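You operate a simulated robot arm through the tools that you are given. There is no shell and no other tool.

You are at the controls of a simulated two-armed robot. One attempt, no reset.

JOB
Dose the little blue cup as the trial card says; put it back.
Fine: on the thick black ring, under the nozzle, one push of the little green lever a dose, none more; grey swing arm parked again. Set down upright: what you pick out. Where these are worked on the way, their far stop is far enough and under half their travel is too little: grey swing arm.

It is judged by the outcome, as a careful person would: the job done as asked, and still so three seconds after it is handed in. It fails if anything else is knocked over, pushed out of place, dropped, spilled or broken.

ROBOT AND FRAMES
Two 7-joint arms with fingered hands on one trunk that stands fixed in place. Base frame: the origin is at the foot of the trunk, x ahead of it, y to its left, z up. Units: m, degrees, N and s.
The left shoulder is at [0.094, 0.173, 1.028], the right one opposite. With the tool pointing down near the work surface each hand reaches from about 0.44 to 0.84 m from the base axis, measured 20 degrees to its own side. Payload 3.5 kg a hand.
Tool frame (each hand has its own): the origin (TCP) lies between the finger pads and is the grasp point; the fingertips stand 0.025 m ahead of it; z points along the fingers, y is the line along which they close. Largest opening 0.088 m; the body of the gripper starts 0.029 m behind the TCP. The gripper is a hand of 3 fingers: y runs from the thumb to the fingers, the wrist lies at [-0.013, -0.097, -0.162] in the tool frame, and closing takes about 1.5 s.
Orientation is that of the tool frame in the base frame, as a unit quaternion [x, y, z, w]. With the fingers straight down and the wrist toward the robot, the tool's x, y and z point along [0, 1, 0], [1, 0, 0] and [0, 0, -1] of the base frame.

CONTROLS
- The arms move only by the tool move_arm. It takes "left_commands", "right_commands" or both (then of equal length, played together; a hand with none holds still); each is a list of rows, each a list of 6 numbers: the shift along the base's x, y, z in m, then the turn, a rotation vector about the base's x, y, z in degrees. In form: [[tx, ty, tz, ax, ay, az], ...]. A call has 1 to 20 rows; each row shifts and turns the commanded pose from where the row before left it. "left_hand" and "right_hand" are, for a hand that has rows, the finger opening in m, from 0 to 0.088, set as the call begins (left out, the last holds). A row lasts 0.2 s, in which the tool goes at most 0.05 m and 8.6 degrees; a call with a longer step from one row to the next is refused whole, and so is a gripper value outside its range. Where a pose cannot be reached the arm comes as near as it can. A force on the tool above 90 N (or 10 N above the force at the start of the call, whichever is more), or a blocked arm, ends the call early, and 0.2 s more pass. Each finger travels about 0.072 m/s and halts on what it meets, pressing with about 21 N; the grip force reading is that of the motor and also rises with nothing between the fingers. The clock runs only during rows and for 0.2 s after the last one: add rows that do not move to give the fingers time. It gives the time, the measured TCP pose, the force on the tool (base axes), the opening and the grip force at its end, in the units of the frame above (readings bear some noise), with the torque about the TCP (base axes, N m) and any sound that the robot's microphone picked up.
- Cameras (640 x 400 px; columns grow to the right, rows downward): "scene" is now at [0.2269, -0.0468, 1.2662]; the picture's right is [-0.48, -0.87, 0.14], its down [-0.44, 0.10, -0.89] and it looks along [0.76, -0.49, -0.43] (base axes); focal length 214 px, centre (320, 200). "left" rides on the left gripper at [-0.058, -0.085, -0.099] in its tool frame; the picture's right is [-0.67, -0.35, 0.66], its down [0.69, -0.63, 0.37] and it looks along [0.29, 0.69, 0.66] (tool axes); focal length 261 px, centre (320, 200). "right" rides on the right gripper at [0.058, -0.085, -0.1] in its tool frame; the picture's right is [-0.67, 0.35, -0.66], its down [-0.69, -0.63, 0.37] and it looks along [-0.28, 0.69, 0.66] (tool axes); focal length 261 px, centre (320, 200). There is no depth. A picture from a camera that has moved, and an enlarged one, comes with that camera's place and axes in the base frame and with its lens.
- grab_frame(camera): a new picture of that camera. No time passes.
- raise_lower(by): slides the trunk up (or, below 0, down) by that many m; the arms and the scene camera ride with it, the base frame stays. It gives what a move gives, with no picture.
- curl_fingers(index, middle, thumb_bend, thumb_turn, hand): sets how far each is bent, from 0 (flat) to 100 (curled in); at 30 the hand is open as for a grip, at 70 the pads meet at the TCP. One left out holds its place. A second passes; each finger stops where it meets its share of the squeeze, and holds until it gets a number again. A gripper value or a shape takes the hand back. It gives what a move gives, with no picture; readings hold the bend of each and the force on the fingers (four entries, about 0 where the hand has none), thumb and palm. thumb_turn goes from beside the hand (0) to across from the fingers (100), as for a grip.
- set_grasp(shape, hand): the hand has 3 fingers and takes this shape, open, in about a second: jaw (thumb against the fingers, like two jaws); tri (thumb and two fingers); tip (a fingertip pinch); poke (one finger out to press); point (the index stretched); flat (the hand flat); cup (the hand cupped); fist (a fist). The gripper value then closes the fingers along that shape, each until it touches; the sizes above hold for jaw. It gives what a move gives, with no picture.
- aim_head(pan, tilt): turns the head with the scene camera to pan (to the left, within 86 degrees either way) and tilt (down, from -29 to 69), counted from straight ahead of the robot. It gives what a move gives.
- close_up(camera, box): a new picture of the part [left, top, right, bottom] of that camera's present view, enlarged. No time passes.
- sign_off(): hands the job in; it is judged then, once.

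Nothing tells you positions but the pictures and the camera data. Unless the task says otherwise, let go and move clear before handing in.

The tools are called as a command line: name --argument value ..., lists and objects as JSON in quotes. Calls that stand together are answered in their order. move_arm: Moves the arms, as the interface text tells. Its arguments: {"type":"object","properties":{"left_commands":{"type":"array","items":{"type":"array","items":{"type":"number"}}},"left_hand":{"type":"number"},"right_commands":{"type":"array","items":{"type":"array","items":{"type":"number"}}},"right_hand":{"type":"number"}},"required":[]} The other tools are called the same way: raise_lower (by) slides the trunk up or down; set_grasp (shape, hand) gives the hand a shape; curl_fingers (index, middle, thumb_bend, thumb_turn, hand) moves the fingers one by one; aim_head (pan, tilt) turns the head that bears the scene camera; grab_frame (camera) takes a picture; close_up (camera, box) takes an enlarged picture of a part of a camera's view; sign_off () hands the job in.

At the start:

```text
clock: 0.0
left_tool_pos: [0.5181, -0.0015, 1.1912]
left_orientation: [0.707, 0.707, 0.0, 0.0]
left_contact_force: [-0.2, -0.4, 0.4]
left_moment: [0.01, 0.01, -0.02]
left_finger_gap: 0.0876
left_gripper_force: 0.0
left_shape: jaw
left_bend: [30.0, 30.0, 30.0, 98.0]
left_finger forces: [0.0, 0.0, 0.0, 0.1, 0.1, 0.0]
right_tool_pos: [0.3621, -0.4266, 1.1902]
right_orientation: [0.707, 0.707, 0.0, 0.0]
right_contact_force: [-0.6, -0.1, 0.6]
right_moment: [0.0, -0.01, -0.03]
right_finger_gap: 0.0875
right_gripper_force: 0.2
right_shape: jaw
right_bend: [30.0, 30.0, 30.0, 98.0]
right_finger forces: [0.0, 0.0, 0.0, 0.0, 0.0, 0.0]
trunk travel left (down, up): [-0.125, 0.33]
head pan, tilt: [-29.9, 11.5]
```

scene: 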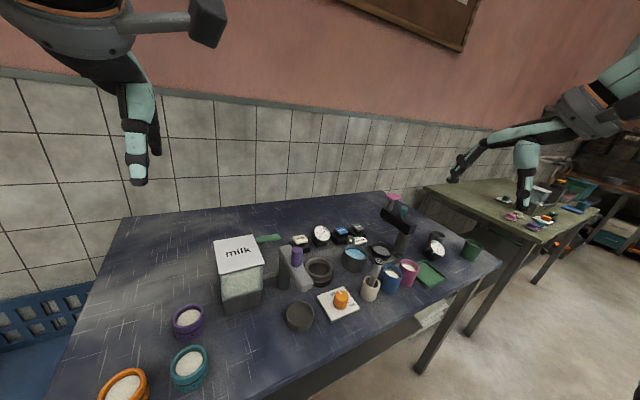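
right: 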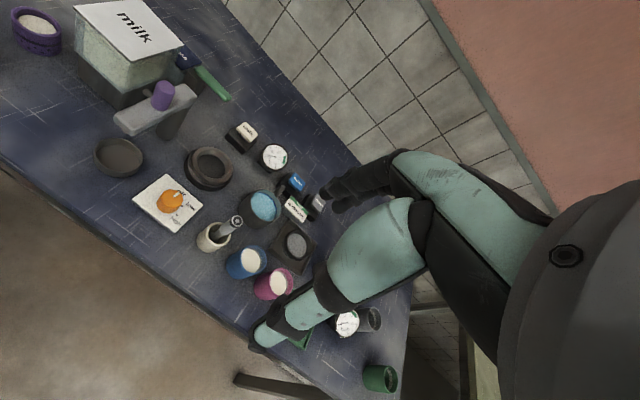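
left: 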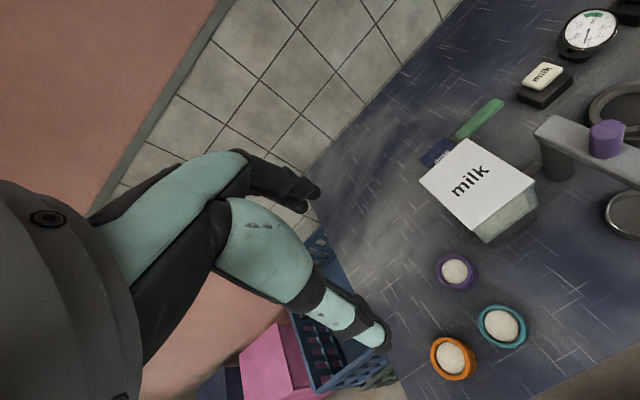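

I see a dark table with a milk dispenser (green lever, grey arm with purple knob), a black ring, cups, and several cards. I'll take closer looks before moving.

close_up --camera "scene" --box '[200, 180, 360, 340]'

close_up --camera "scene" --box '[320, 180, 500, 310]'

close_up --camera "right" --box '[60, 0, 260, 130]'

close_up --camera "right" --box '[180, 110, 360, 310]'

close_up --camera "left" --box '[400, 0, 640, 250]'

```text
2.50 times, centred on (280, 260) of scene
camera zoom: at [0.2269, -0.0468, 1.2662], right [-0.48, -0.87, 0.14], down [-0.44, 0.1, -0.89], along [0.76, -0.49, -0.43], focal length 536 px, centre (420, 50)
```

zoom: 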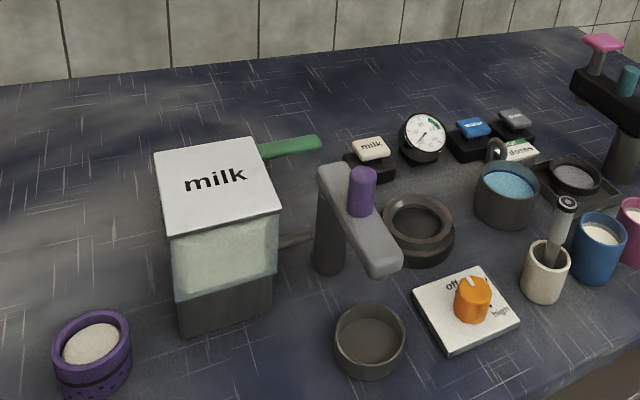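

```text
3.08 times, centred on (410, 245) of scene
camera zoom: at [0.2269, -0.0468, 1.2662], right [-0.48, -0.87, 0.14], down [-0.44, 0.1, -0.89], along [0.76, -0.49, -0.43], focal length 660 px, centre (43, 62)
```

zoom: 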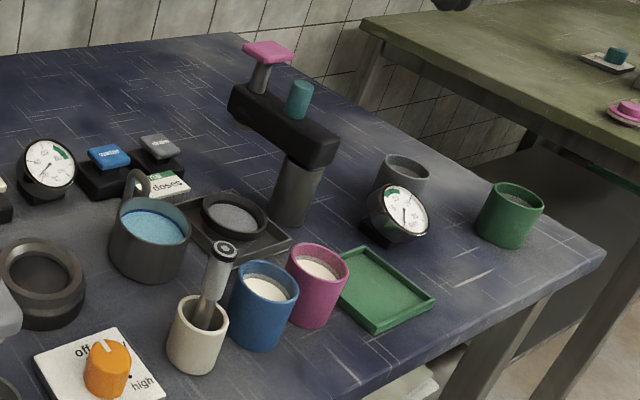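

```text
3.08 times, centred on (160, 65) of right
camera zoom: at [0.2776, -0.3683, 1.2884], right [0.35, -0.67, 0.66], down [-0.63, -0.69, -0.37], along [0.69, -0.28, -0.66], focal length 802 px, centre (812, 615)
```

zoom: 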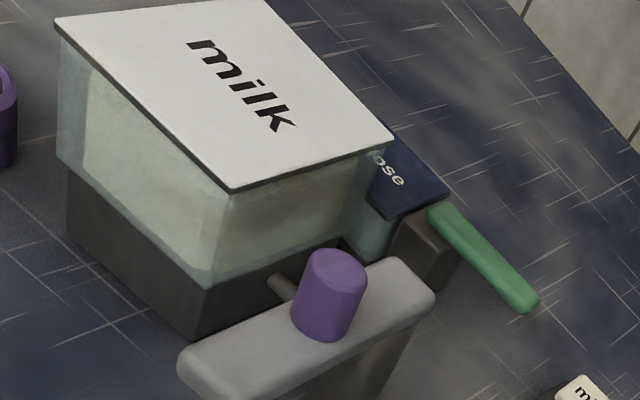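

```text
2.00 times, centred on (270, 210) of right
camera zoom: at [0.2776, -0.3683, 1.2884], right [0.35, -0.67, 0.66], down [-0.63, -0.69, -0.37], along [0.69, -0.28, -0.66], focal length 521 px, centre (420, 180)
```

zoom: 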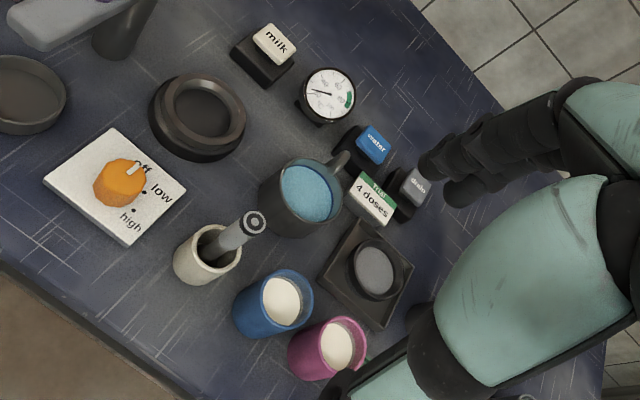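

```text
1.60 times, centred on (520, 125) of left
camera zoom: at [0.4324, -0.059, 1.291], right [-0.35, -0.67, -0.66], down [-0.63, 0.69, -0.37], along [0.69, 0.29, -0.66], focal length 417 px, centre (0, 320)
```

zoom: 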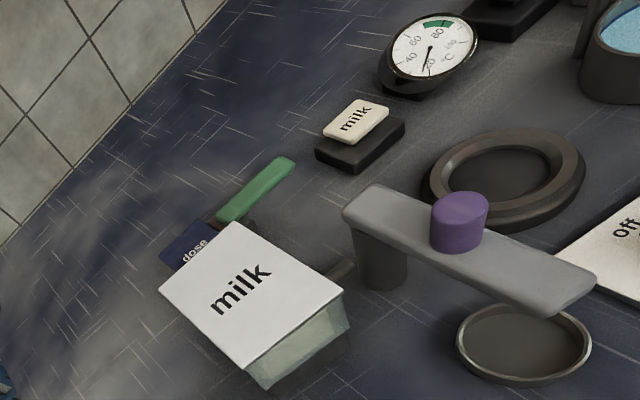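

The grey arm looks to be a spout fed by a pipe from the milk box, with its tip over a drip dish. I'll zoom in on the card and the key parts.

close_up --camera "right" --box '[260, 160, 330, 230]'

close_up --camera "scene" --box '[340, 230, 400, 300]'

close_up --camera "scene" --box '[210, 220, 340, 310]'

aim_head --pan -30 --tilt 45

grab_frame --camera "scene"

```text
5.71 times, centred on (295, 195) of right
camera zoom: at [0.2776, -0.3683, 1.2884], right [0.35, -0.67, 0.66], down [-0.63, -0.69, -0.37], along [0.69, -0.28, -0.66], focal length 1489 px, centre (463, 229)
```

zoom: 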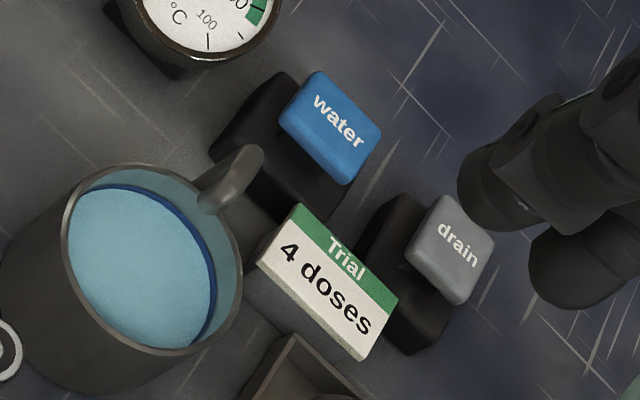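

```text
5.71 times, centred on (370, 265) of scene
camera zoom: at [0.2269, -0.0468, 1.2662], right [-0.48, -0.87, 0.14], down [-0.44, 0.1, -0.89], along [0.76, -0.49, -0.43], focal length 1226 px, centre (34, -171)
```

zoom: 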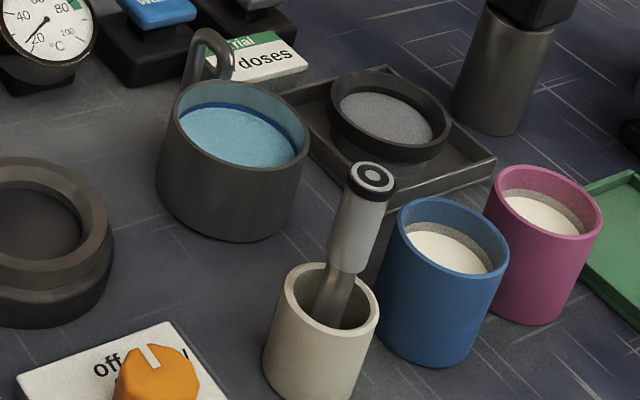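

```text
4.44 times, centred on (275, 265) of scene
camera zoom: at [0.2269, -0.0468, 1.2662], right [-0.48, -0.87, 0.14], down [-0.44, 0.1, -0.89], along [0.76, -0.49, -0.43], focal length 953 px, centre (520, -89)
```

zoom: 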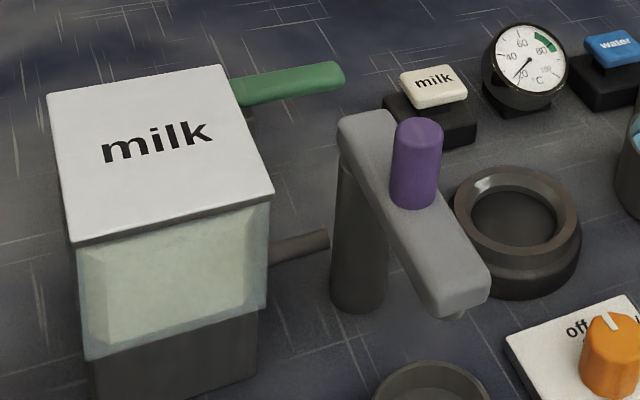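

```text
clock: 1.0
left_tool_pos: [0.5173, 0.0007, 1.1921]
left_orientation: [0.707, 0.707, 0.0, 0.0]
left_contact_force: [0.7, 0.7, 0.6]
left_moment: [-0.01, 0.01, -0.03]
left_finger_gap: 0.0874
left_gripper_force: 0.2
left_shape: jaw
left_bend: [30.0, 30.0, 30.0, 98.0]
left_finger forces: [0.0, 0.1, 0.0, 0.1, 0.0, 0.1]
right_tool_pos: [0.3638, -0.4257, 1.1894]
right_orientation: [0.707, 0.707, 0.0, 0.0]
right_contact_force: [0.9, -0.8, 0.3]
right_moment: [0.01, -0.03, -0.03]
right_finger_gap: 0.0876
right_gripper_force: 0.0
right_shape: jaw
right_bend: [30.0, 30.0, 30.0, 98.0]
right_finger forces: [0.0, 0.1, 0.0, 0.1, 0.0, 0.1]
trunk travel left (down, up): [-0.125, 0.33]
head pan, tilt: [-30.0, 45.0]
```

```text
taken
camera scene: at [0.2023, -0.0411, 1.2188], right [-0.48, -0.87, 0.14], down [-0.79, 0.35, -0.51], along [0.39, -0.35, -0.85], focal length 214 px, centre (320, 200)
```

scene: 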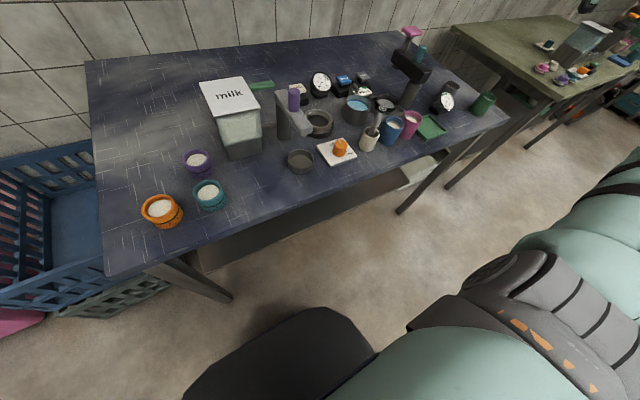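

The card reads "Trial: 4 doses". By triangulation the blue cup stands near (0.49, -0.50), the ring near (0.61, -0.33), the swing-arm pivot near (0.615, -0.22) and the green lever tip near (0.72, -0.24). I'll check the details again from the new head angle.

close_up --camera "scene" --box '[190, 60, 350, 180]'

close_up --camera "scene" --box '[330, 80, 450, 160]'

close_up --camera "left" --box '[420, 80, 520, 180]'

close_up --camera "scene" --box '[240, 70, 340, 150]'

```text
3.33 times, centred on (270, 120) of scene
camera zoom: at [0.2023, -0.0411, 1.2188], right [-0.48, -0.87, 0.14], down [-0.79, 0.35, -0.51], along [0.39, -0.35, -0.85], focal length 715 px, centre (487, 467)
```

zoom: 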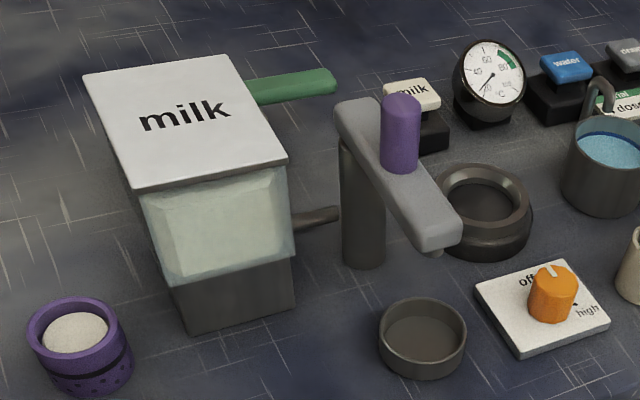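

```text
5.00 times, centred on (390, 120) of scene
camera zoom: at [0.2023, -0.0411, 1.2188], right [-0.48, -0.87, 0.14], down [-0.79, 0.35, -0.51], along [0.39, -0.35, -0.85], focal length 1072 px, centre (-30, 600)
```

zoom: 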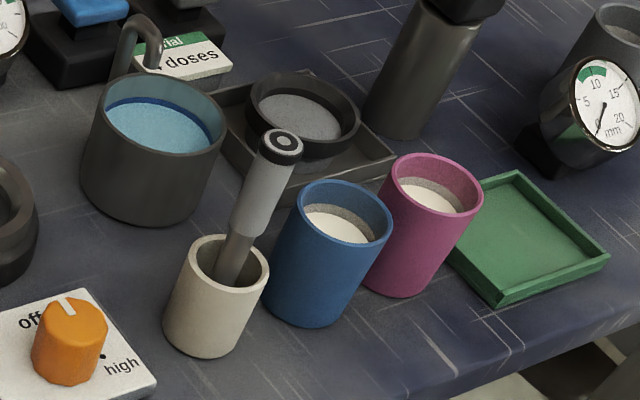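

```text
4.00 times, centred on (470, 130) of left
camera zoom: at [0.4324, -0.059, 1.291], right [-0.35, -0.67, -0.66], down [-0.63, 0.69, -0.37], along [0.69, 0.29, -0.66], focal length 1043 px, centre (-280, 480)
```

zoom: 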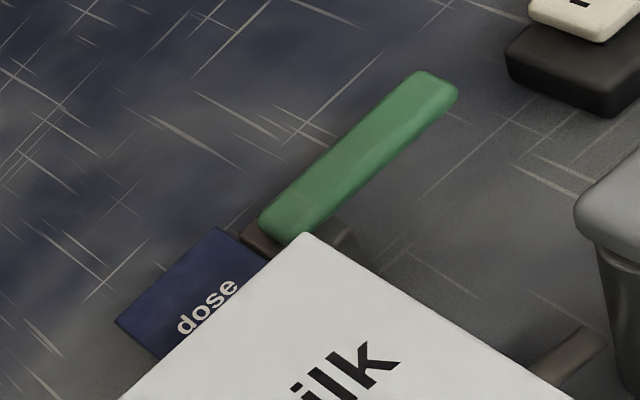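

```text
5.00 times, centred on (290, 110) of scene
camera zoom: at [0.2023, -0.0411, 1.2188], right [-0.48, -0.87, 0.14], down [-0.79, 0.35, -0.51], along [0.39, -0.35, -0.85], focal length 1072 px, centre (470, 650)
```

zoom: 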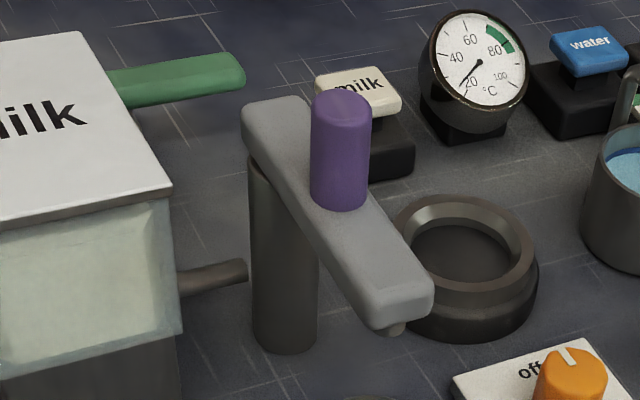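

I'll move the left arm aside and bring the right hand's camera nearer the dispenser, to see how the lever is hinged.

move_arm --left_commands '[[-0.01, 0.045, 0, 0, 0, 0], [-0.01, 0.045, 0, 0, 0, 0], [-0.01, 0.045, 0, 0, 0, 0], [-0.01, 0.045, 0, 0, 0, 0], [-0.01, 0.045, 0, 0, 0, 0], [-0.01, 0.045, 0, 0, 0, 0], [0, 0.02, 0, 0, 0, 0], [0, 0, 0, 0, 0, 0], [0, 0, 0, 0, 0, 0]]' --right_commands '[[0, 0, 0, 0, 0, 0], [0, 0.0, 0, 0, 0, 0], [0.017, 0.028, -0.014, 0, 0, 0], [0.017, 0.028, -0.014, 0, 0, 0], [0.017, 0.028, -0.014, 0, 0, 0], [0.017, 0.028, -0.014, 0, 0, 0], [0.017, 0.028, -0.014, 0, 0, 0], [0.017, 0.028, -0.014, 0, 0, 0], [0.017, 0.028, -0.014, 0, 0, 0]]'

grab_frame --camera "right"

grab_frame --camera "scene"

```text
clock: 3.0
left_tool_pos: [0.4585, 0.291, 1.1926]
left_orientation: [0.708, 0.706, -0.001, 0.001]
left_contact_force: [-0.4, -0.3, 0.8]
left_moment: [-0.02, 0.02, -0.06]
left_finger_gap: 0.0878
left_gripper_force: 0.0
left_shape: jaw
left_bend: [30.0, 30.0, 30.0, 98.0]
left_finger forces: [0.1, 0.0, 0.0, 0.1, 0.0, 0.0]
right_tool_pos: [0.4823, -0.2449, 1.1014]
right_orientation: [0.706, 0.708, -0.003, -0.001]
right_contact_force: [0.3, 0.4, 0.7]
right_moment: [-0.01, -0.01, -0.01]
right_finger_gap: 0.0878
right_gripper_force: 0.1
right_shape: jaw
right_bend: [30.0, 30.0, 30.0, 98.0]
right_finger forces: [0.1, 0.0, 0.1, 0.1, 0.0, 0.0]
right hand out of reach, approached as far as the arm can: row 9
trunk travel left (down, up): [-0.125, 0.33]
head pan, tilt: [-30.0, 45.0]
```

```text
taken
camera right: at [0.397, -0.1871, 1.1989], right [0.35, -0.67, 0.66], down [-0.63, -0.69, -0.36], along [0.69, -0.28, -0.66], focal length 261 px, centre (320, 200)
```

right: 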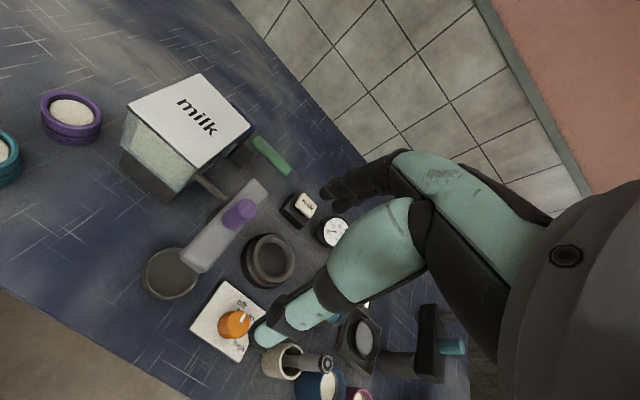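

```text
taken
camera scene: at [0.2023, -0.0405, 1.2187], right [-0.48, -0.87, 0.14], down [-0.79, 0.35, -0.51], along [0.39, -0.35, -0.85], focal length 214 px, centre (320, 200)
```

scene: 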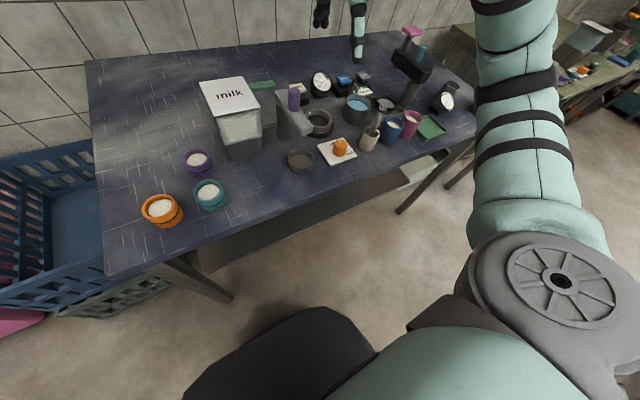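

close_up --camera "right" --box '[190, 90, 310, 180]'

close_up --camera "right" --box '[140, 170, 320, 300]'

```text
4.44 times, centred on (250, 135) of right
camera zoom: at [0.397, -0.1871, 1.1989], right [0.35, -0.67, 0.66], down [-0.63, -0.69, -0.36], along [0.69, -0.28, -0.66], focal length 1158 px, centre (631, 489)
```

zoom: 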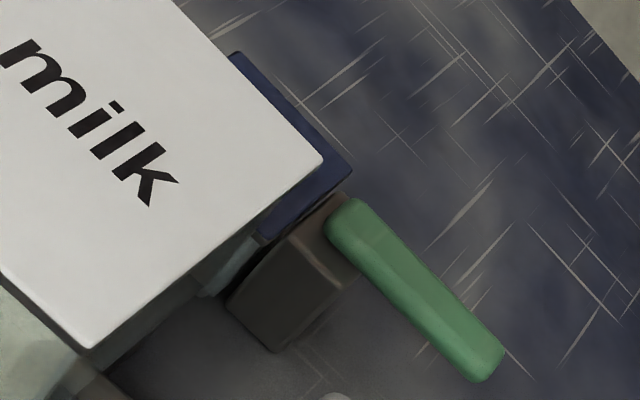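

```text
3.08 times, centred on (230, 235) of right
camera zoom: at [0.397, -0.1871, 1.1989], right [0.35, -0.67, 0.66], down [-0.63, -0.69, -0.36], along [0.69, -0.28, -0.66], focal length 802 px, centre (597, 92)
```

zoom: 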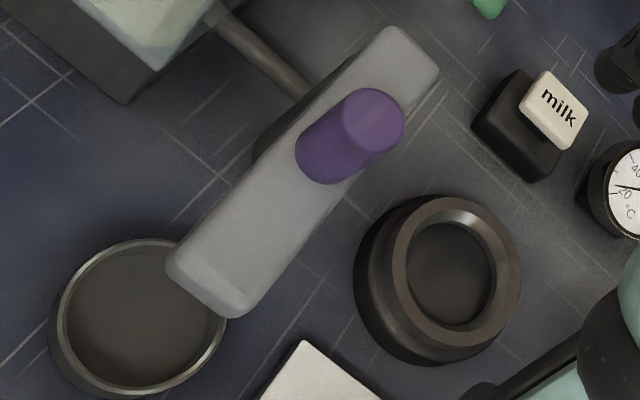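

The lever is hinged on a pedestal and sticks out toward -y, so it takes a downward press. I'll zoom in hard on the cup, ring and nozzle to get their sizes.

close_up --camera "scene" --box '[376, 108, 408, 148]'

close_up --camera "scene" --box '[298, 100, 338, 145]'

close_up --camera "scene" --box '[280, 84, 340, 140]'

close_up --camera "right" --box '[240, 220, 310, 290]'

close_up --camera "right" --box '[280, 340, 380, 400]'

```text
10.00 times, centred on (392, 128) of scene
camera zoom: at [0.2023, -0.0405, 1.2187], right [-0.48, -0.87, 0.14], down [-0.79, 0.35, -0.51], along [0.39, -0.35, -0.85], focal length 2145 px, centre (-400, 920)
```

zoom: 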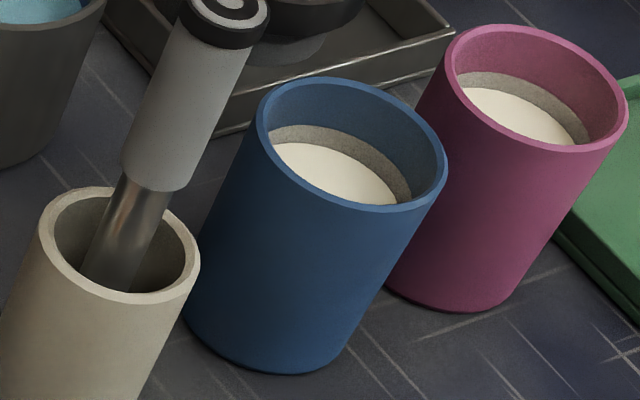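

```text
8.89 times, centred on (318, 122) of scene
camera zoom: at [0.2023, -0.0405, 1.2187], right [-0.48, -0.87, 0.14], down [-0.79, 0.35, -0.51], along [0.39, -0.35, -0.85], focal length 1906 px, centre (338, 889)
```

zoom: 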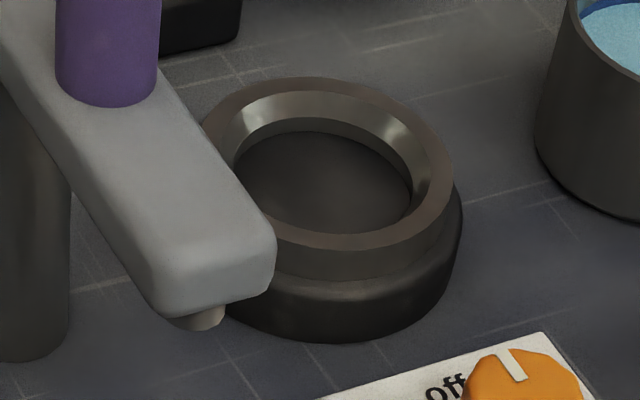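

```text
7.14 times, centred on (310, 112) of scene
camera zoom: at [0.2023, -0.0405, 1.2187], right [-0.48, -0.87, 0.14], down [-0.79, 0.35, -0.51], along [0.39, -0.35, -0.85], focal length 1532 px, centre (391, 829)
```

zoom: 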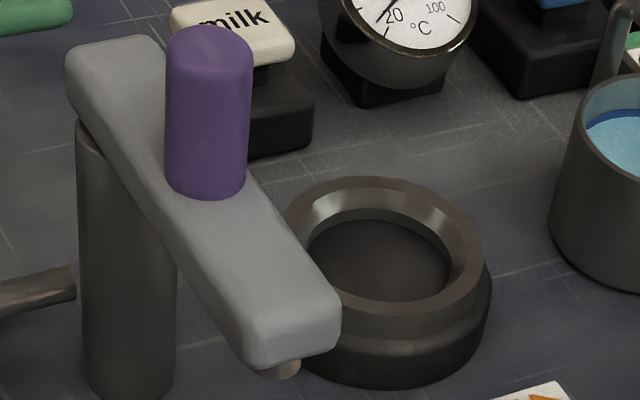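

```text
5.71 times, centred on (275, 255) of right
camera zoom: at [0.397, -0.1871, 1.1989], right [0.35, -0.67, 0.66], down [-0.63, -0.69, -0.36], along [0.69, -0.28, -0.66], focal length 1489 px, centre (577, -114)
```

zoom: 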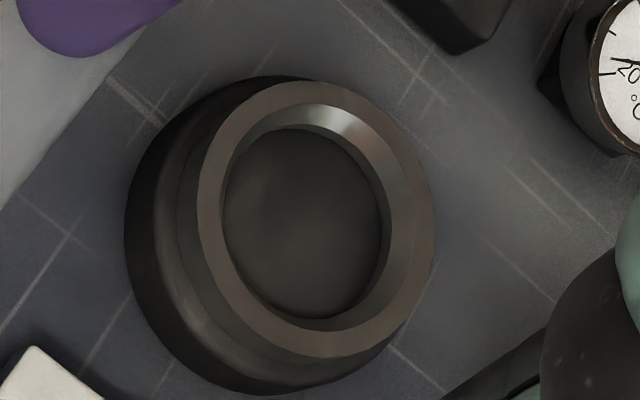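

```text
6.40 times, centred on (330, 370) of right
camera zoom: at [0.397, -0.1871, 1.1989], right [0.35, -0.67, 0.66], down [-0.63, -0.69, -0.36], along [0.69, -0.28, -0.66], focal length 1668 px, centre (256, -888)
```

zoom: 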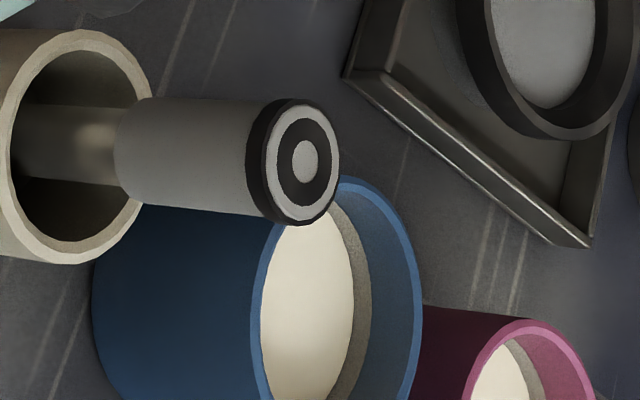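

Refined estimates put the table top at z≈0.805 and the blue cup at (0.4935, -0.491), about 0.053 across and 0.058 tall. The ring is at (0.604, -0.3215) with its top at 0.836, and the purple knob top is at (0.552, -0.217, 0.968). Next I'll move the right hand over the cup and check alignment.

move_arm --right_commands '[[0.0, -0.043, -0.006, 0, 0, 0], [0.0, -0.043, -0.006, 0, 0, 0], [0.0, -0.043, -0.006, 0, 0, 0], [0.0, -0.043, -0.006, 0, 0, 0], [0.005, -0.043, -0.006, 0, 0, 0], [0.005, -0.038, -0.006, 0, 0, 0], [0, 0, 0, 0, 0, 0], [0, 0, 0, 0, 0, 0]]' --right_hand 0.08

grab_frame --camera "right"

grab_frame --camera "scene"

```text
clock: 4.8
left_tool_pos: [0.4593, 0.2897, 1.1928]
left_orientation: [0.707, 0.707, 0.0, 0.0]
left_contact_force: [0.7, -0.3, -0.2]
left_moment: [-0.01, -0.01, 0.03]
left_finger_gap: 0.0876
left_gripper_force: 0.1
left_shape: jaw
left_bend: [30.0, 30.0, 30.0, 98.0]
left_finger forces: [0.0, 0.0, 0.0, 0.1, 0.0, 0.0]
right_tool_pos: [0.4903, -0.4993, 1.0637]
right_orientation: [0.707, 0.707, -0.001, 0.0]
right_contact_force: [0.4, 0.9, -0.6]
right_moment: [-0.02, -0.01, -0.01]
right_finger_gap: 0.0803
right_gripper_force: 0.0
right_shape: jaw
right_bend: [31.0, 31.0, 32.0, 98.0]
right_finger forces: [0.0, 0.0, 0.0, 0.0, 0.0, 0.1]
trunk travel left (down, up): [-0.125, 0.33]
head pan, tilt: [-30.0, 45.0]
```

```text
taken
camera right: at [0.406, -0.4413, 1.1626], right [0.35, -0.67, 0.66], down [-0.63, -0.69, -0.37], along [0.69, -0.28, -0.66], focal length 261 px, centre (320, 200)
```

right: 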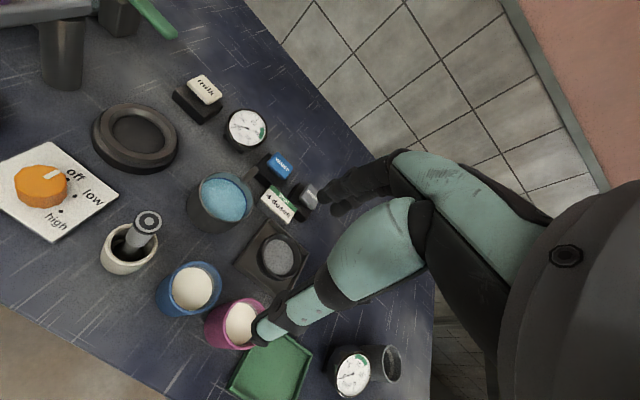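

```text
taken
camera scene: at [0.2022, -0.0411, 1.2187], right [-0.48, -0.87, 0.14], down [-0.79, 0.35, -0.51], along [0.39, -0.35, -0.85], focal length 214 px, centre (320, 200)
```

scene: 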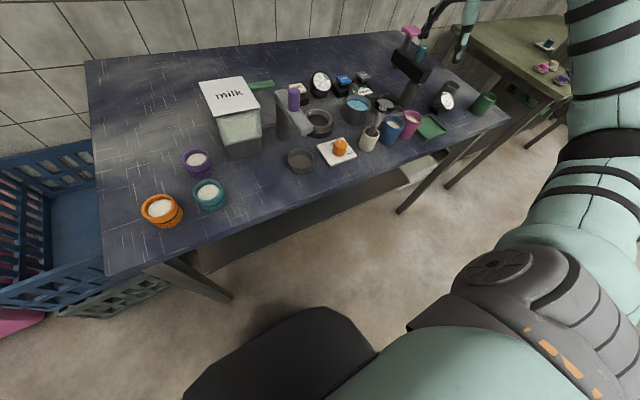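

close_up --camera "right" --box '[140, 240, 240, 340]'

close_up --camera "right" --box '[80, 80, 200, 190]'

close_up --camera "scene" --box '[376, 108, 408, 148]'

```text
4.00 times, centred on (190, 290) of right
camera zoom: at [0.406, -0.4413, 1.1626], right [0.35, -0.67, 0.66], down [-0.63, -0.69, -0.37], along [0.69, -0.28, -0.66], focal length 1043 px, centre (840, -160)
```

zoom: 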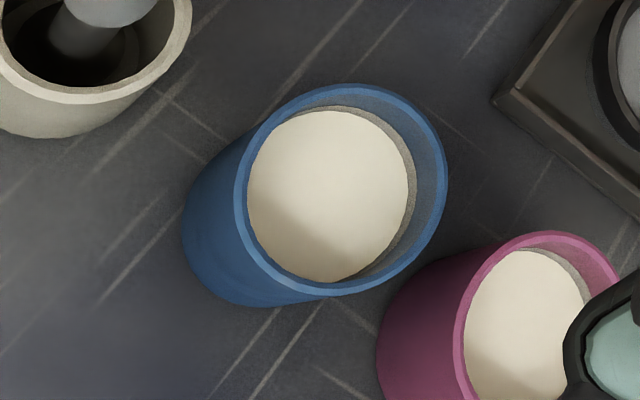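

```text
3.64 times, centred on (140, 135) of right
camera zoom: at [0.406, -0.4413, 1.1626], right [0.35, -0.67, 0.66], down [-0.63, -0.69, -0.37], along [0.69, -0.28, -0.66], focal length 948 px, centre (974, 436)
```

zoom: 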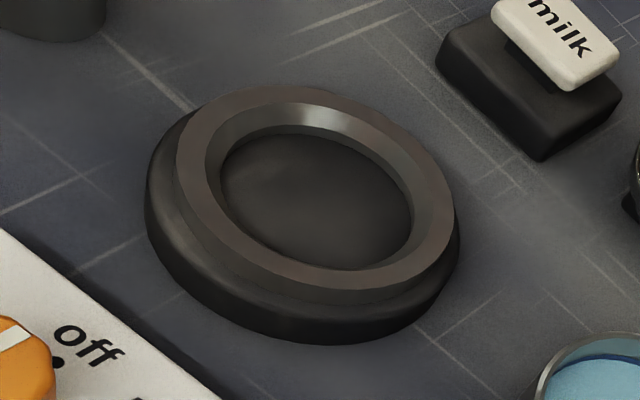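

```text
10.00 times, centred on (392, 128) of scene
camera zoom: at [0.2022, -0.0411, 1.2187], right [-0.48, -0.87, 0.14], down [-0.79, 0.35, -0.51], along [0.39, -0.35, -0.85], focal length 2145 px, centre (-400, 920)
```

zoom: 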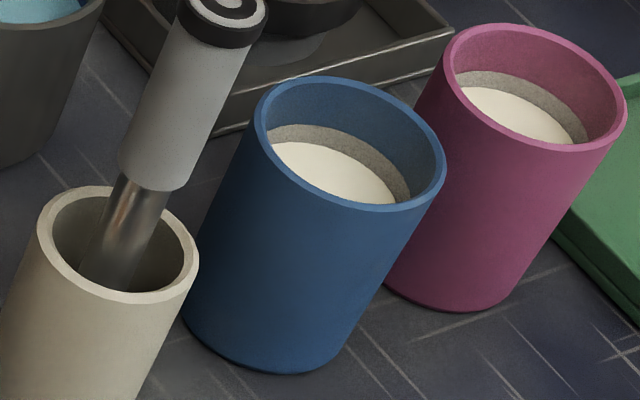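

The cup rim centre comes out at (0.493, -0.4925, 0.863) from two views, which agrees with the earlier estimate. I'll descend to just above the rim and check.

move_arm --right_commands '[[0.0025, 0.0068, -0.03, 0, 0, 0], [0, 0, -0.04, 0, 0, 0], [0, 0, -0.04, 0, 0, 0], [0, 0, -0.03, 0, 0, 0], [0, 0, -0.02, 0, 0, 0], [0, 0, 0, 0, 0, 0]]'

grab_frame --camera "right"

close_up --camera "scene" --box '[340, 60, 460, 150]'

```text
clock: 6.2
left_tool_pos: [0.4585, 0.2916, 1.1946]
left_orientation: [0.707, 0.707, 0.0, 0.001]
left_contact_force: [0.8, -0.9, -0.1]
left_moment: [0.02, 0.03, 0.02]
left_finger_gap: 0.0876
left_gripper_force: 0.1
left_shape: jaw
left_bend: [30.0, 30.0, 30.0, 98.0]
left_finger forces: [0.1, 0.0, 0.0, 0.0, 0.0, 0.0]
right_tool_pos: [0.4951, -0.4921, 0.9062]
right_orientation: [0.707, 0.707, 0.0, 0.0]
right_contact_force: [-0.2, -0.9, -0.4]
right_moment: [0.0, -0.01, 0.02]
right_finger_gap: 0.0806
right_gripper_force: 0.1
right_shape: jaw
right_bend: [31.0, 31.0, 32.0, 98.0]
right_finger forces: [0.0, 0.0, 0.0, 0.0, 0.1, 0.0]
trunk travel left (down, up): [-0.125, 0.33]
head pan, tilt: [-30.0, 45.0]
```

```text
taken
camera right: at [0.4102, -0.4345, 1.0045], right [0.35, -0.67, 0.66], down [-0.63, -0.69, -0.37], along [0.69, -0.28, -0.66], focal length 261 px, centre (320, 200)
```

right: 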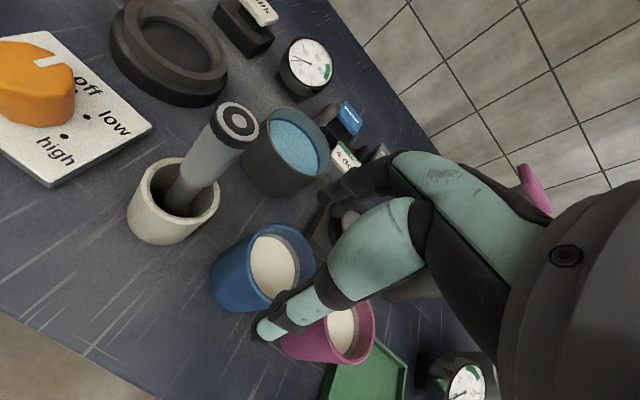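

```text
4.44 times, centred on (400, 105) of scene
camera zoom: at [0.2021, -0.0409, 1.2188], right [-0.48, -0.87, 0.14], down [-0.79, 0.35, -0.51], along [0.39, -0.35, -0.85], focal length 953 px, centre (-36, 622)
```

zoom: 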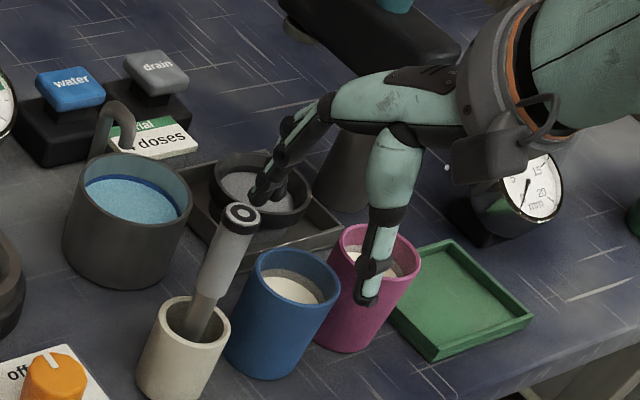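

close_up --camera "right" --box '[200, 160, 360, 350]'

```text
2.11 times, centred on (280, 255) of right
camera zoom: at [0.4102, -0.4345, 1.0045], right [0.35, -0.67, 0.66], down [-0.63, -0.69, -0.37], along [0.69, -0.28, -0.66], focal length 549 px, centre (404, 84)
```

zoom: 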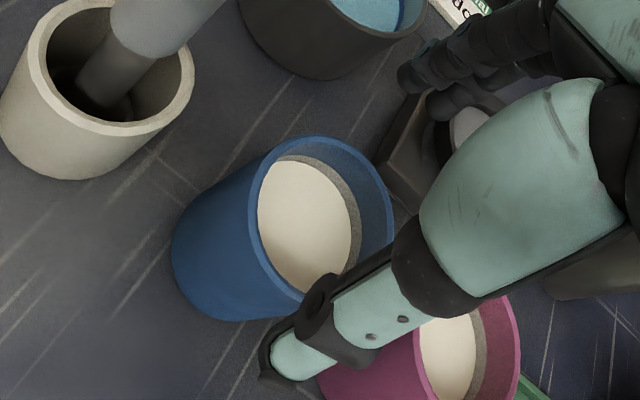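

The estimate still holds: the rim centre is at (0.491, -0.492). I'll shift 3 mm in x, descend to grip height, and close gently.

move_arm --right_commands '[[-0.003, 0, -0.018, 0, 0, 0], [0, 0, -0.02, 0, 0, 0], [0, 0, -0.013, 0, 0, 0], [0, 0, 0, 0, 0, 0]]'

close_up --camera "scene" --box '[360, 80, 440, 150]'

close_up --camera "right" --box '[200, 160, 360, 350]'

```text
clock: 7.2
left_tool_pos: [0.4594, 0.2901, 1.1938]
left_orientation: [0.706, 0.708, 0.0, -0.001]
left_contact_force: [1.0, 0.5, -0.6]
left_moment: [-0.01, 0.02, 0.01]
left_finger_gap: 0.0877
left_gripper_force: 0.0
left_shape: jaw
left_bend: [30.0, 30.0, 30.0, 98.0]
left_finger forces: [0.1, 0.1, 0.1, 0.0, 0.0, 0.1]
right_tool_pos: [0.4919, -0.4911, 0.8552]
right_orientation: [0.707, 0.707, 0.0, 0.0]
right_contact_force: [-0.4, 1.0, 0.4]
right_moment: [-0.01, 0.0, 0.01]
right_finger_gap: 0.0803
right_gripper_force: 0.1
right_shape: jaw
right_bend: [31.0, 31.0, 32.0, 98.0]
right_finger forces: [0.0, 0.0, 0.1, 0.0, 0.1, 0.1]
trunk travel left (down, up): [-0.125, 0.33]
head pan, tilt: [-30.0, 45.0]
```

```text
5.71 times, centred on (400, 115) of scene
camera zoom: at [0.2021, -0.0409, 1.2188], right [-0.48, -0.87, 0.14], down [-0.79, 0.35, -0.51], along [0.39, -0.35, -0.85], focal length 1226 px, centre (-137, 686)
```

zoom: 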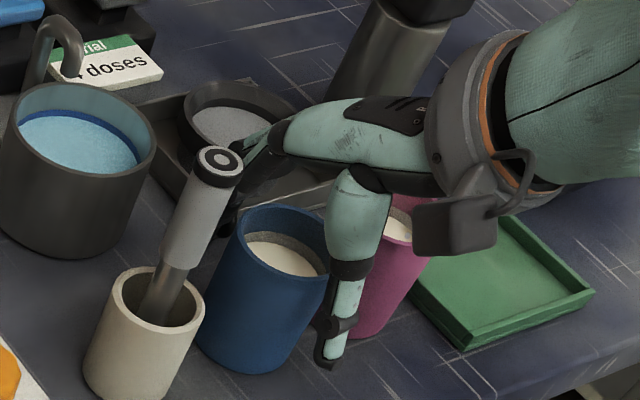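

```text
2.11 times, centred on (280, 255) of right
camera zoom: at [0.4069, -0.4338, 0.9537], right [0.35, -0.67, 0.66], down [-0.63, -0.69, -0.37], along [0.69, -0.28, -0.66], focal length 549 px, centre (404, 84)
```

zoom: 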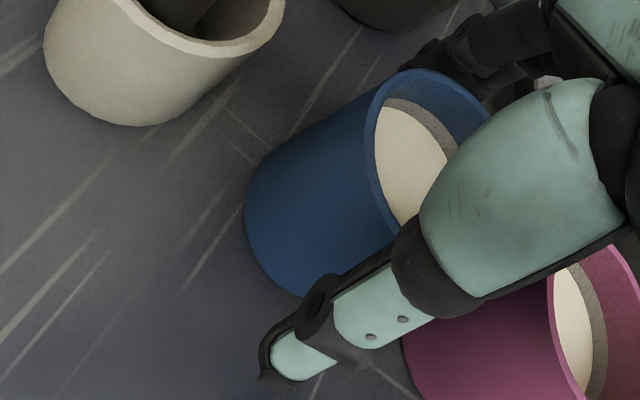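

move_arm --right_commands '[[0, 0, 0, 0, 0, 0], [0, 0, 0, 0, 0, 0], [0, 0, 0, 0, 0, 0], [0, 0, 0, 0, 0, 0], [0, 0, 0, 0, 0, 0], [0, 0, 0, 0, 0, 0], [0, 0, 0, 0, 0, 0]]' --right_hand 0.04

close_up --camera "scene" --box '[360, 80, 440, 150]'

close_up --camera "right" --box '[200, 160, 360, 350]'

```text
clock: 8.8
left_tool_pos: [0.46, 0.2902, 1.1931]
left_orientation: [0.707, 0.707, 0.0, 0.0]
left_contact_force: [0.2, 0.0, 0.4]
left_moment: [-0.02, -0.01, 0.03]
left_finger_gap: 0.0875
left_gripper_force: 0.1
left_shape: jaw
left_bend: [30.0, 30.0, 30.0, 98.0]
left_finger forces: [0.0, 0.0, 0.1, 0.0, 0.0, 0.0]
right_tool_pos: [0.4916, -0.4913, 0.8547]
right_orientation: [0.707, 0.707, 0.0, 0.0]
right_contact_force: [-0.2, 0.7, -0.1]
right_moment: [0.01, 0.01, 0.01]
right_finger_gap: 0.0429
right_gripper_force: 20.8
right_shape: jaw
right_bend: [74.0, 46.0, 68.0, 100.0]
right_finger forces: [12.3, 6.7, 0.1, 0.0, 19.1, 0.0]
trunk travel left (down, up): [-0.125, 0.33]
head pan, tilt: [-30.0, 45.0]
```

```text
5.71 times, centred on (400, 115) of scene
camera zoom: at [0.2023, -0.0411, 1.2187], right [-0.48, -0.87, 0.14], down [-0.79, 0.35, -0.51], along [0.39, -0.35, -0.85], focal length 1226 px, centre (-137, 686)
```

zoom: 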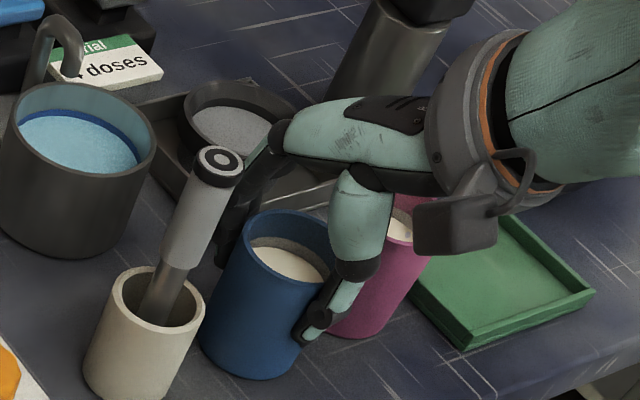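

```text
2.11 times, centred on (280, 255) of right
camera zoom: at [0.4071, -0.4339, 0.9538], right [0.35, -0.67, 0.66], down [-0.63, -0.69, -0.37], along [0.69, -0.28, -0.66], focal length 549 px, centre (404, 84)
```

zoom: 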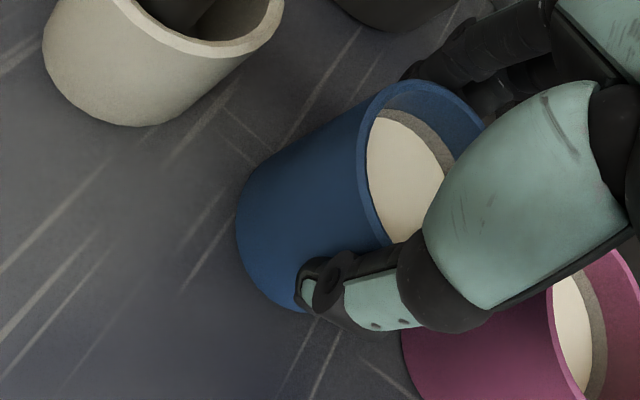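

The index bent much further than the middle finger (74 against 46), so the grip may be off-centre. I'll look closer before lifting.

close_up --camera "right" --box '[270, 160, 390, 270]'

close_up --camera "scene" --box '[378, 98, 418, 138]'

```text
3.64 times, centred on (330, 215) of right
camera zoom: at [0.4071, -0.4339, 0.9538], right [0.35, -0.67, 0.66], down [-0.63, -0.69, -0.37], along [0.69, -0.28, -0.66], focal length 948 px, centre (284, 146)
```

zoom: 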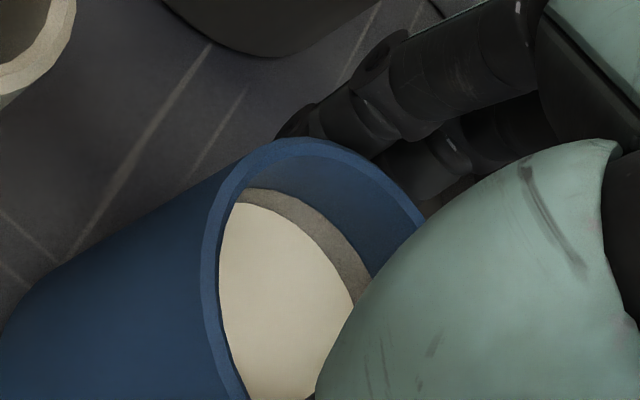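

```text
10.00 times, centred on (398, 118) of scene
camera zoom: at [0.2023, -0.0411, 1.2187], right [-0.48, -0.87, 0.14], down [-0.79, 0.35, -0.51], along [0.39, -0.35, -0.85], focal length 2145 px, centre (-460, 1020)
```

zoom: 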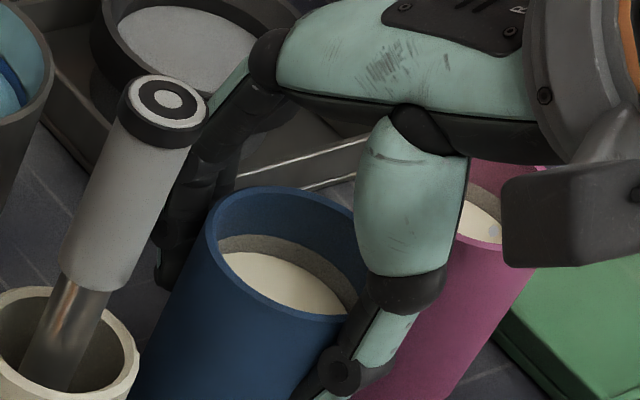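

The index (on the +y side) has curled past the cup's edge, so the hand sits slightly too far toward +y. I'll open, shift toward -y, and re-grip more centrally.

move_arm --right_commands '[[0, 0, 0, 0, 0, 0], [0, 0, 0, 0, 0, 0], [0, 0, 0, 0, 0, 0], [0, 0, 0, 0, 0, 0], [0, 0, 0, 0, 0, 0], [0, 0, 0, 0, 0, 0]]' --right_hand 0.08

close_up --camera "scene" --box '[376, 108, 408, 148]'

close_up --camera "right" --box '[250, 160, 370, 270]'

```text
clock: 10.2
left_tool_pos: [0.4594, 0.29, 1.1932]
left_orientation: [0.707, 0.707, 0.0, 0.001]
left_contact_force: [-0.9, -0.4, 0.1]
left_moment: [0.01, -0.01, -0.01]
left_finger_gap: 0.0877
left_gripper_force: 0.1
left_shape: jaw
left_bend: [30.0, 30.0, 30.0, 98.0]
left_finger forces: [0.1, 0.0, 0.1, 0.0, 0.0, 0.0]
right_tool_pos: [0.4928, -0.4914, 0.8561]
right_orientation: [0.707, 0.707, 0.0, 0.0]
right_contact_force: [0.4, -1.1, 0.1]
right_moment: [0.0, -0.01, 0.01]
right_finger_gap: 0.08
right_gripper_force: 0.0
right_shape: jaw
right_bend: [31.0, 32.0, 32.0, 98.0]
right_finger forces: [0.0, 0.0, 0.1, 0.0, 0.0, 0.0]
trunk travel left (down, up): [-0.125, 0.33]
head pan, tilt: [-30.0, 45.0]
```

```text
10.00 times, centred on (392, 128) of scene
camera zoom: at [0.2022, -0.041, 1.2187], right [-0.48, -0.87, 0.14], down [-0.79, 0.35, -0.51], along [0.39, -0.35, -0.85], focal length 2145 px, centre (-400, 920)
```

zoom: 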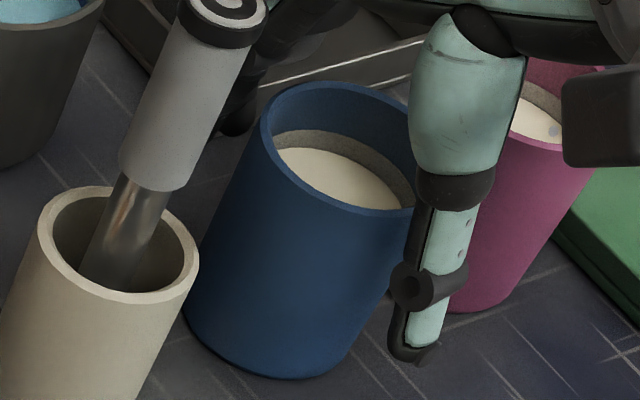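

```text
3.64 times, centred on (310, 215) of right
camera zoom: at [0.407, -0.4338, 0.9539], right [0.35, -0.67, 0.66], down [-0.63, -0.69, -0.37], along [0.69, -0.28, -0.66], focal length 948 px, centre (356, 146)
```

zoom: 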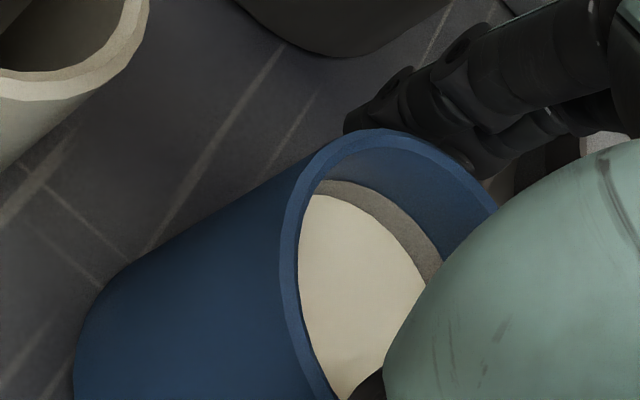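

move_arm --right_commands '[[-0.002, -0.006, 0, 0, 0, 0], [0, 0, 0, 0, 0, 0]]'

move_arm --right_commands '[[0, 0, 0, 0, 0, 0], [0, 0, 0, 0, 0, 0], [0, 0, 0, 0, 0, 0], [0, 0, 0, 0, 0, 0], [0, 0, 0, 0, 0, 0], [0, 0, 0, 0, 0, 0], [0, 0, 0, 0, 0, 0]]' --right_hand 0.045

close_up --camera "right" --box '[250, 160, 370, 270]'

close_up --camera "scene" --box '[376, 108, 408, 148]'

```text
clock: 10.8
left_tool_pos: [0.4589, 0.2899, 1.1931]
left_orientation: [0.707, 0.707, 0.0, -0.001]
left_contact_force: [0.2, 0.0, 0.4]
left_moment: [0.02, -0.02, -0.02]
left_finger_gap: 0.0875
left_gripper_force: 0.0
left_shape: jaw
left_bend: [30.0, 30.0, 30.0, 98.0]
left_finger forces: [0.0, 0.1, 0.0, 0.1, 0.1, 0.0]
right_tool_pos: [0.4916, -0.498, 0.8558]
right_orientation: [0.708, 0.707, 0.0, 0.0]
right_contact_force: [0.2, -0.7, -0.6]
right_moment: [0.0, -0.03, 0.0]
right_finger_gap: 0.0798
right_gripper_force: 0.0
right_shape: jaw
right_bend: [31.0, 32.0, 32.0, 98.0]
right_finger forces: [0.0, 0.0, 0.0, 0.1, 0.1, 0.0]
trunk travel left (down, up): [-0.125, 0.33]
head pan, tilt: [-30.0, 45.0]
```

```text
clock: 12.4
left_tool_pos: [0.4585, 0.2901, 1.1917]
left_orientation: [0.707, 0.707, 0.001, 0.0]
left_contact_force: [0.1, -0.5, 0.1]
left_moment: [-0.03, 0.02, 0.01]
left_finger_gap: 0.0876
left_gripper_force: 0.1
left_shape: jaw
left_bend: [30.0, 30.0, 30.0, 98.0]
left_finger forces: [0.0, 0.0, 0.1, 0.0, 0.1, 0.0]
right_tool_pos: [0.4917, -0.4987, 0.8554]
right_orientation: [0.707, 0.707, 0.0, 0.0]
right_contact_force: [0.2, -0.9, -0.9]
right_moment: [0.01, 0.0, -0.01]
right_finger_gap: 0.0424
right_gripper_force: 20.9
right_shape: jaw
right_bend: [74.0, 46.0, 69.0, 100.0]
right_finger forces: [12.4, 5.6, 0.0, 0.1, 19.1, 0.0]
trunk travel left (down, up): [-0.125, 0.33]
head pan, tilt: [-30.0, 45.0]
```

```text
3.64 times, centred on (310, 215) of right
camera zoom: at [0.4055, -0.4406, 0.9544], right [0.35, -0.67, 0.66], down [-0.63, -0.69, -0.37], along [0.69, -0.28, -0.66], focal length 948 px, centre (356, 146)
```

zoom: 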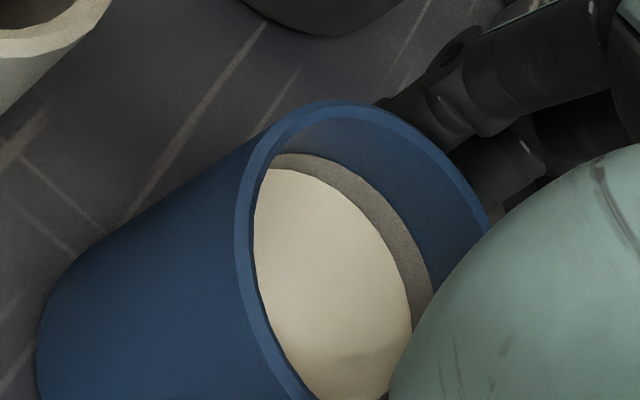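

```text
10.00 times, centred on (392, 128) of scene
camera zoom: at [0.2023, -0.0411, 1.2187], right [-0.48, -0.87, 0.14], down [-0.79, 0.35, -0.51], along [0.39, -0.35, -0.85], focal length 2145 px, centre (-400, 920)
```

zoom: 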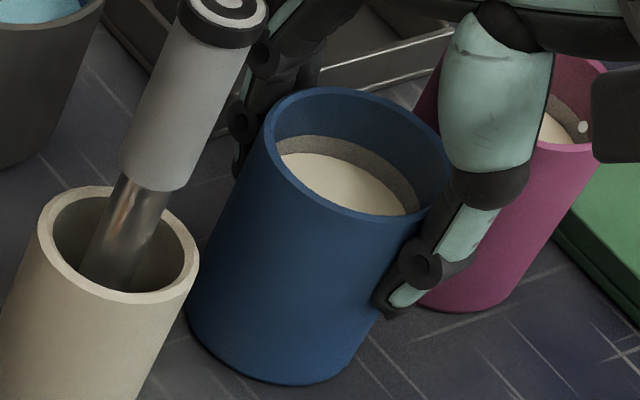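

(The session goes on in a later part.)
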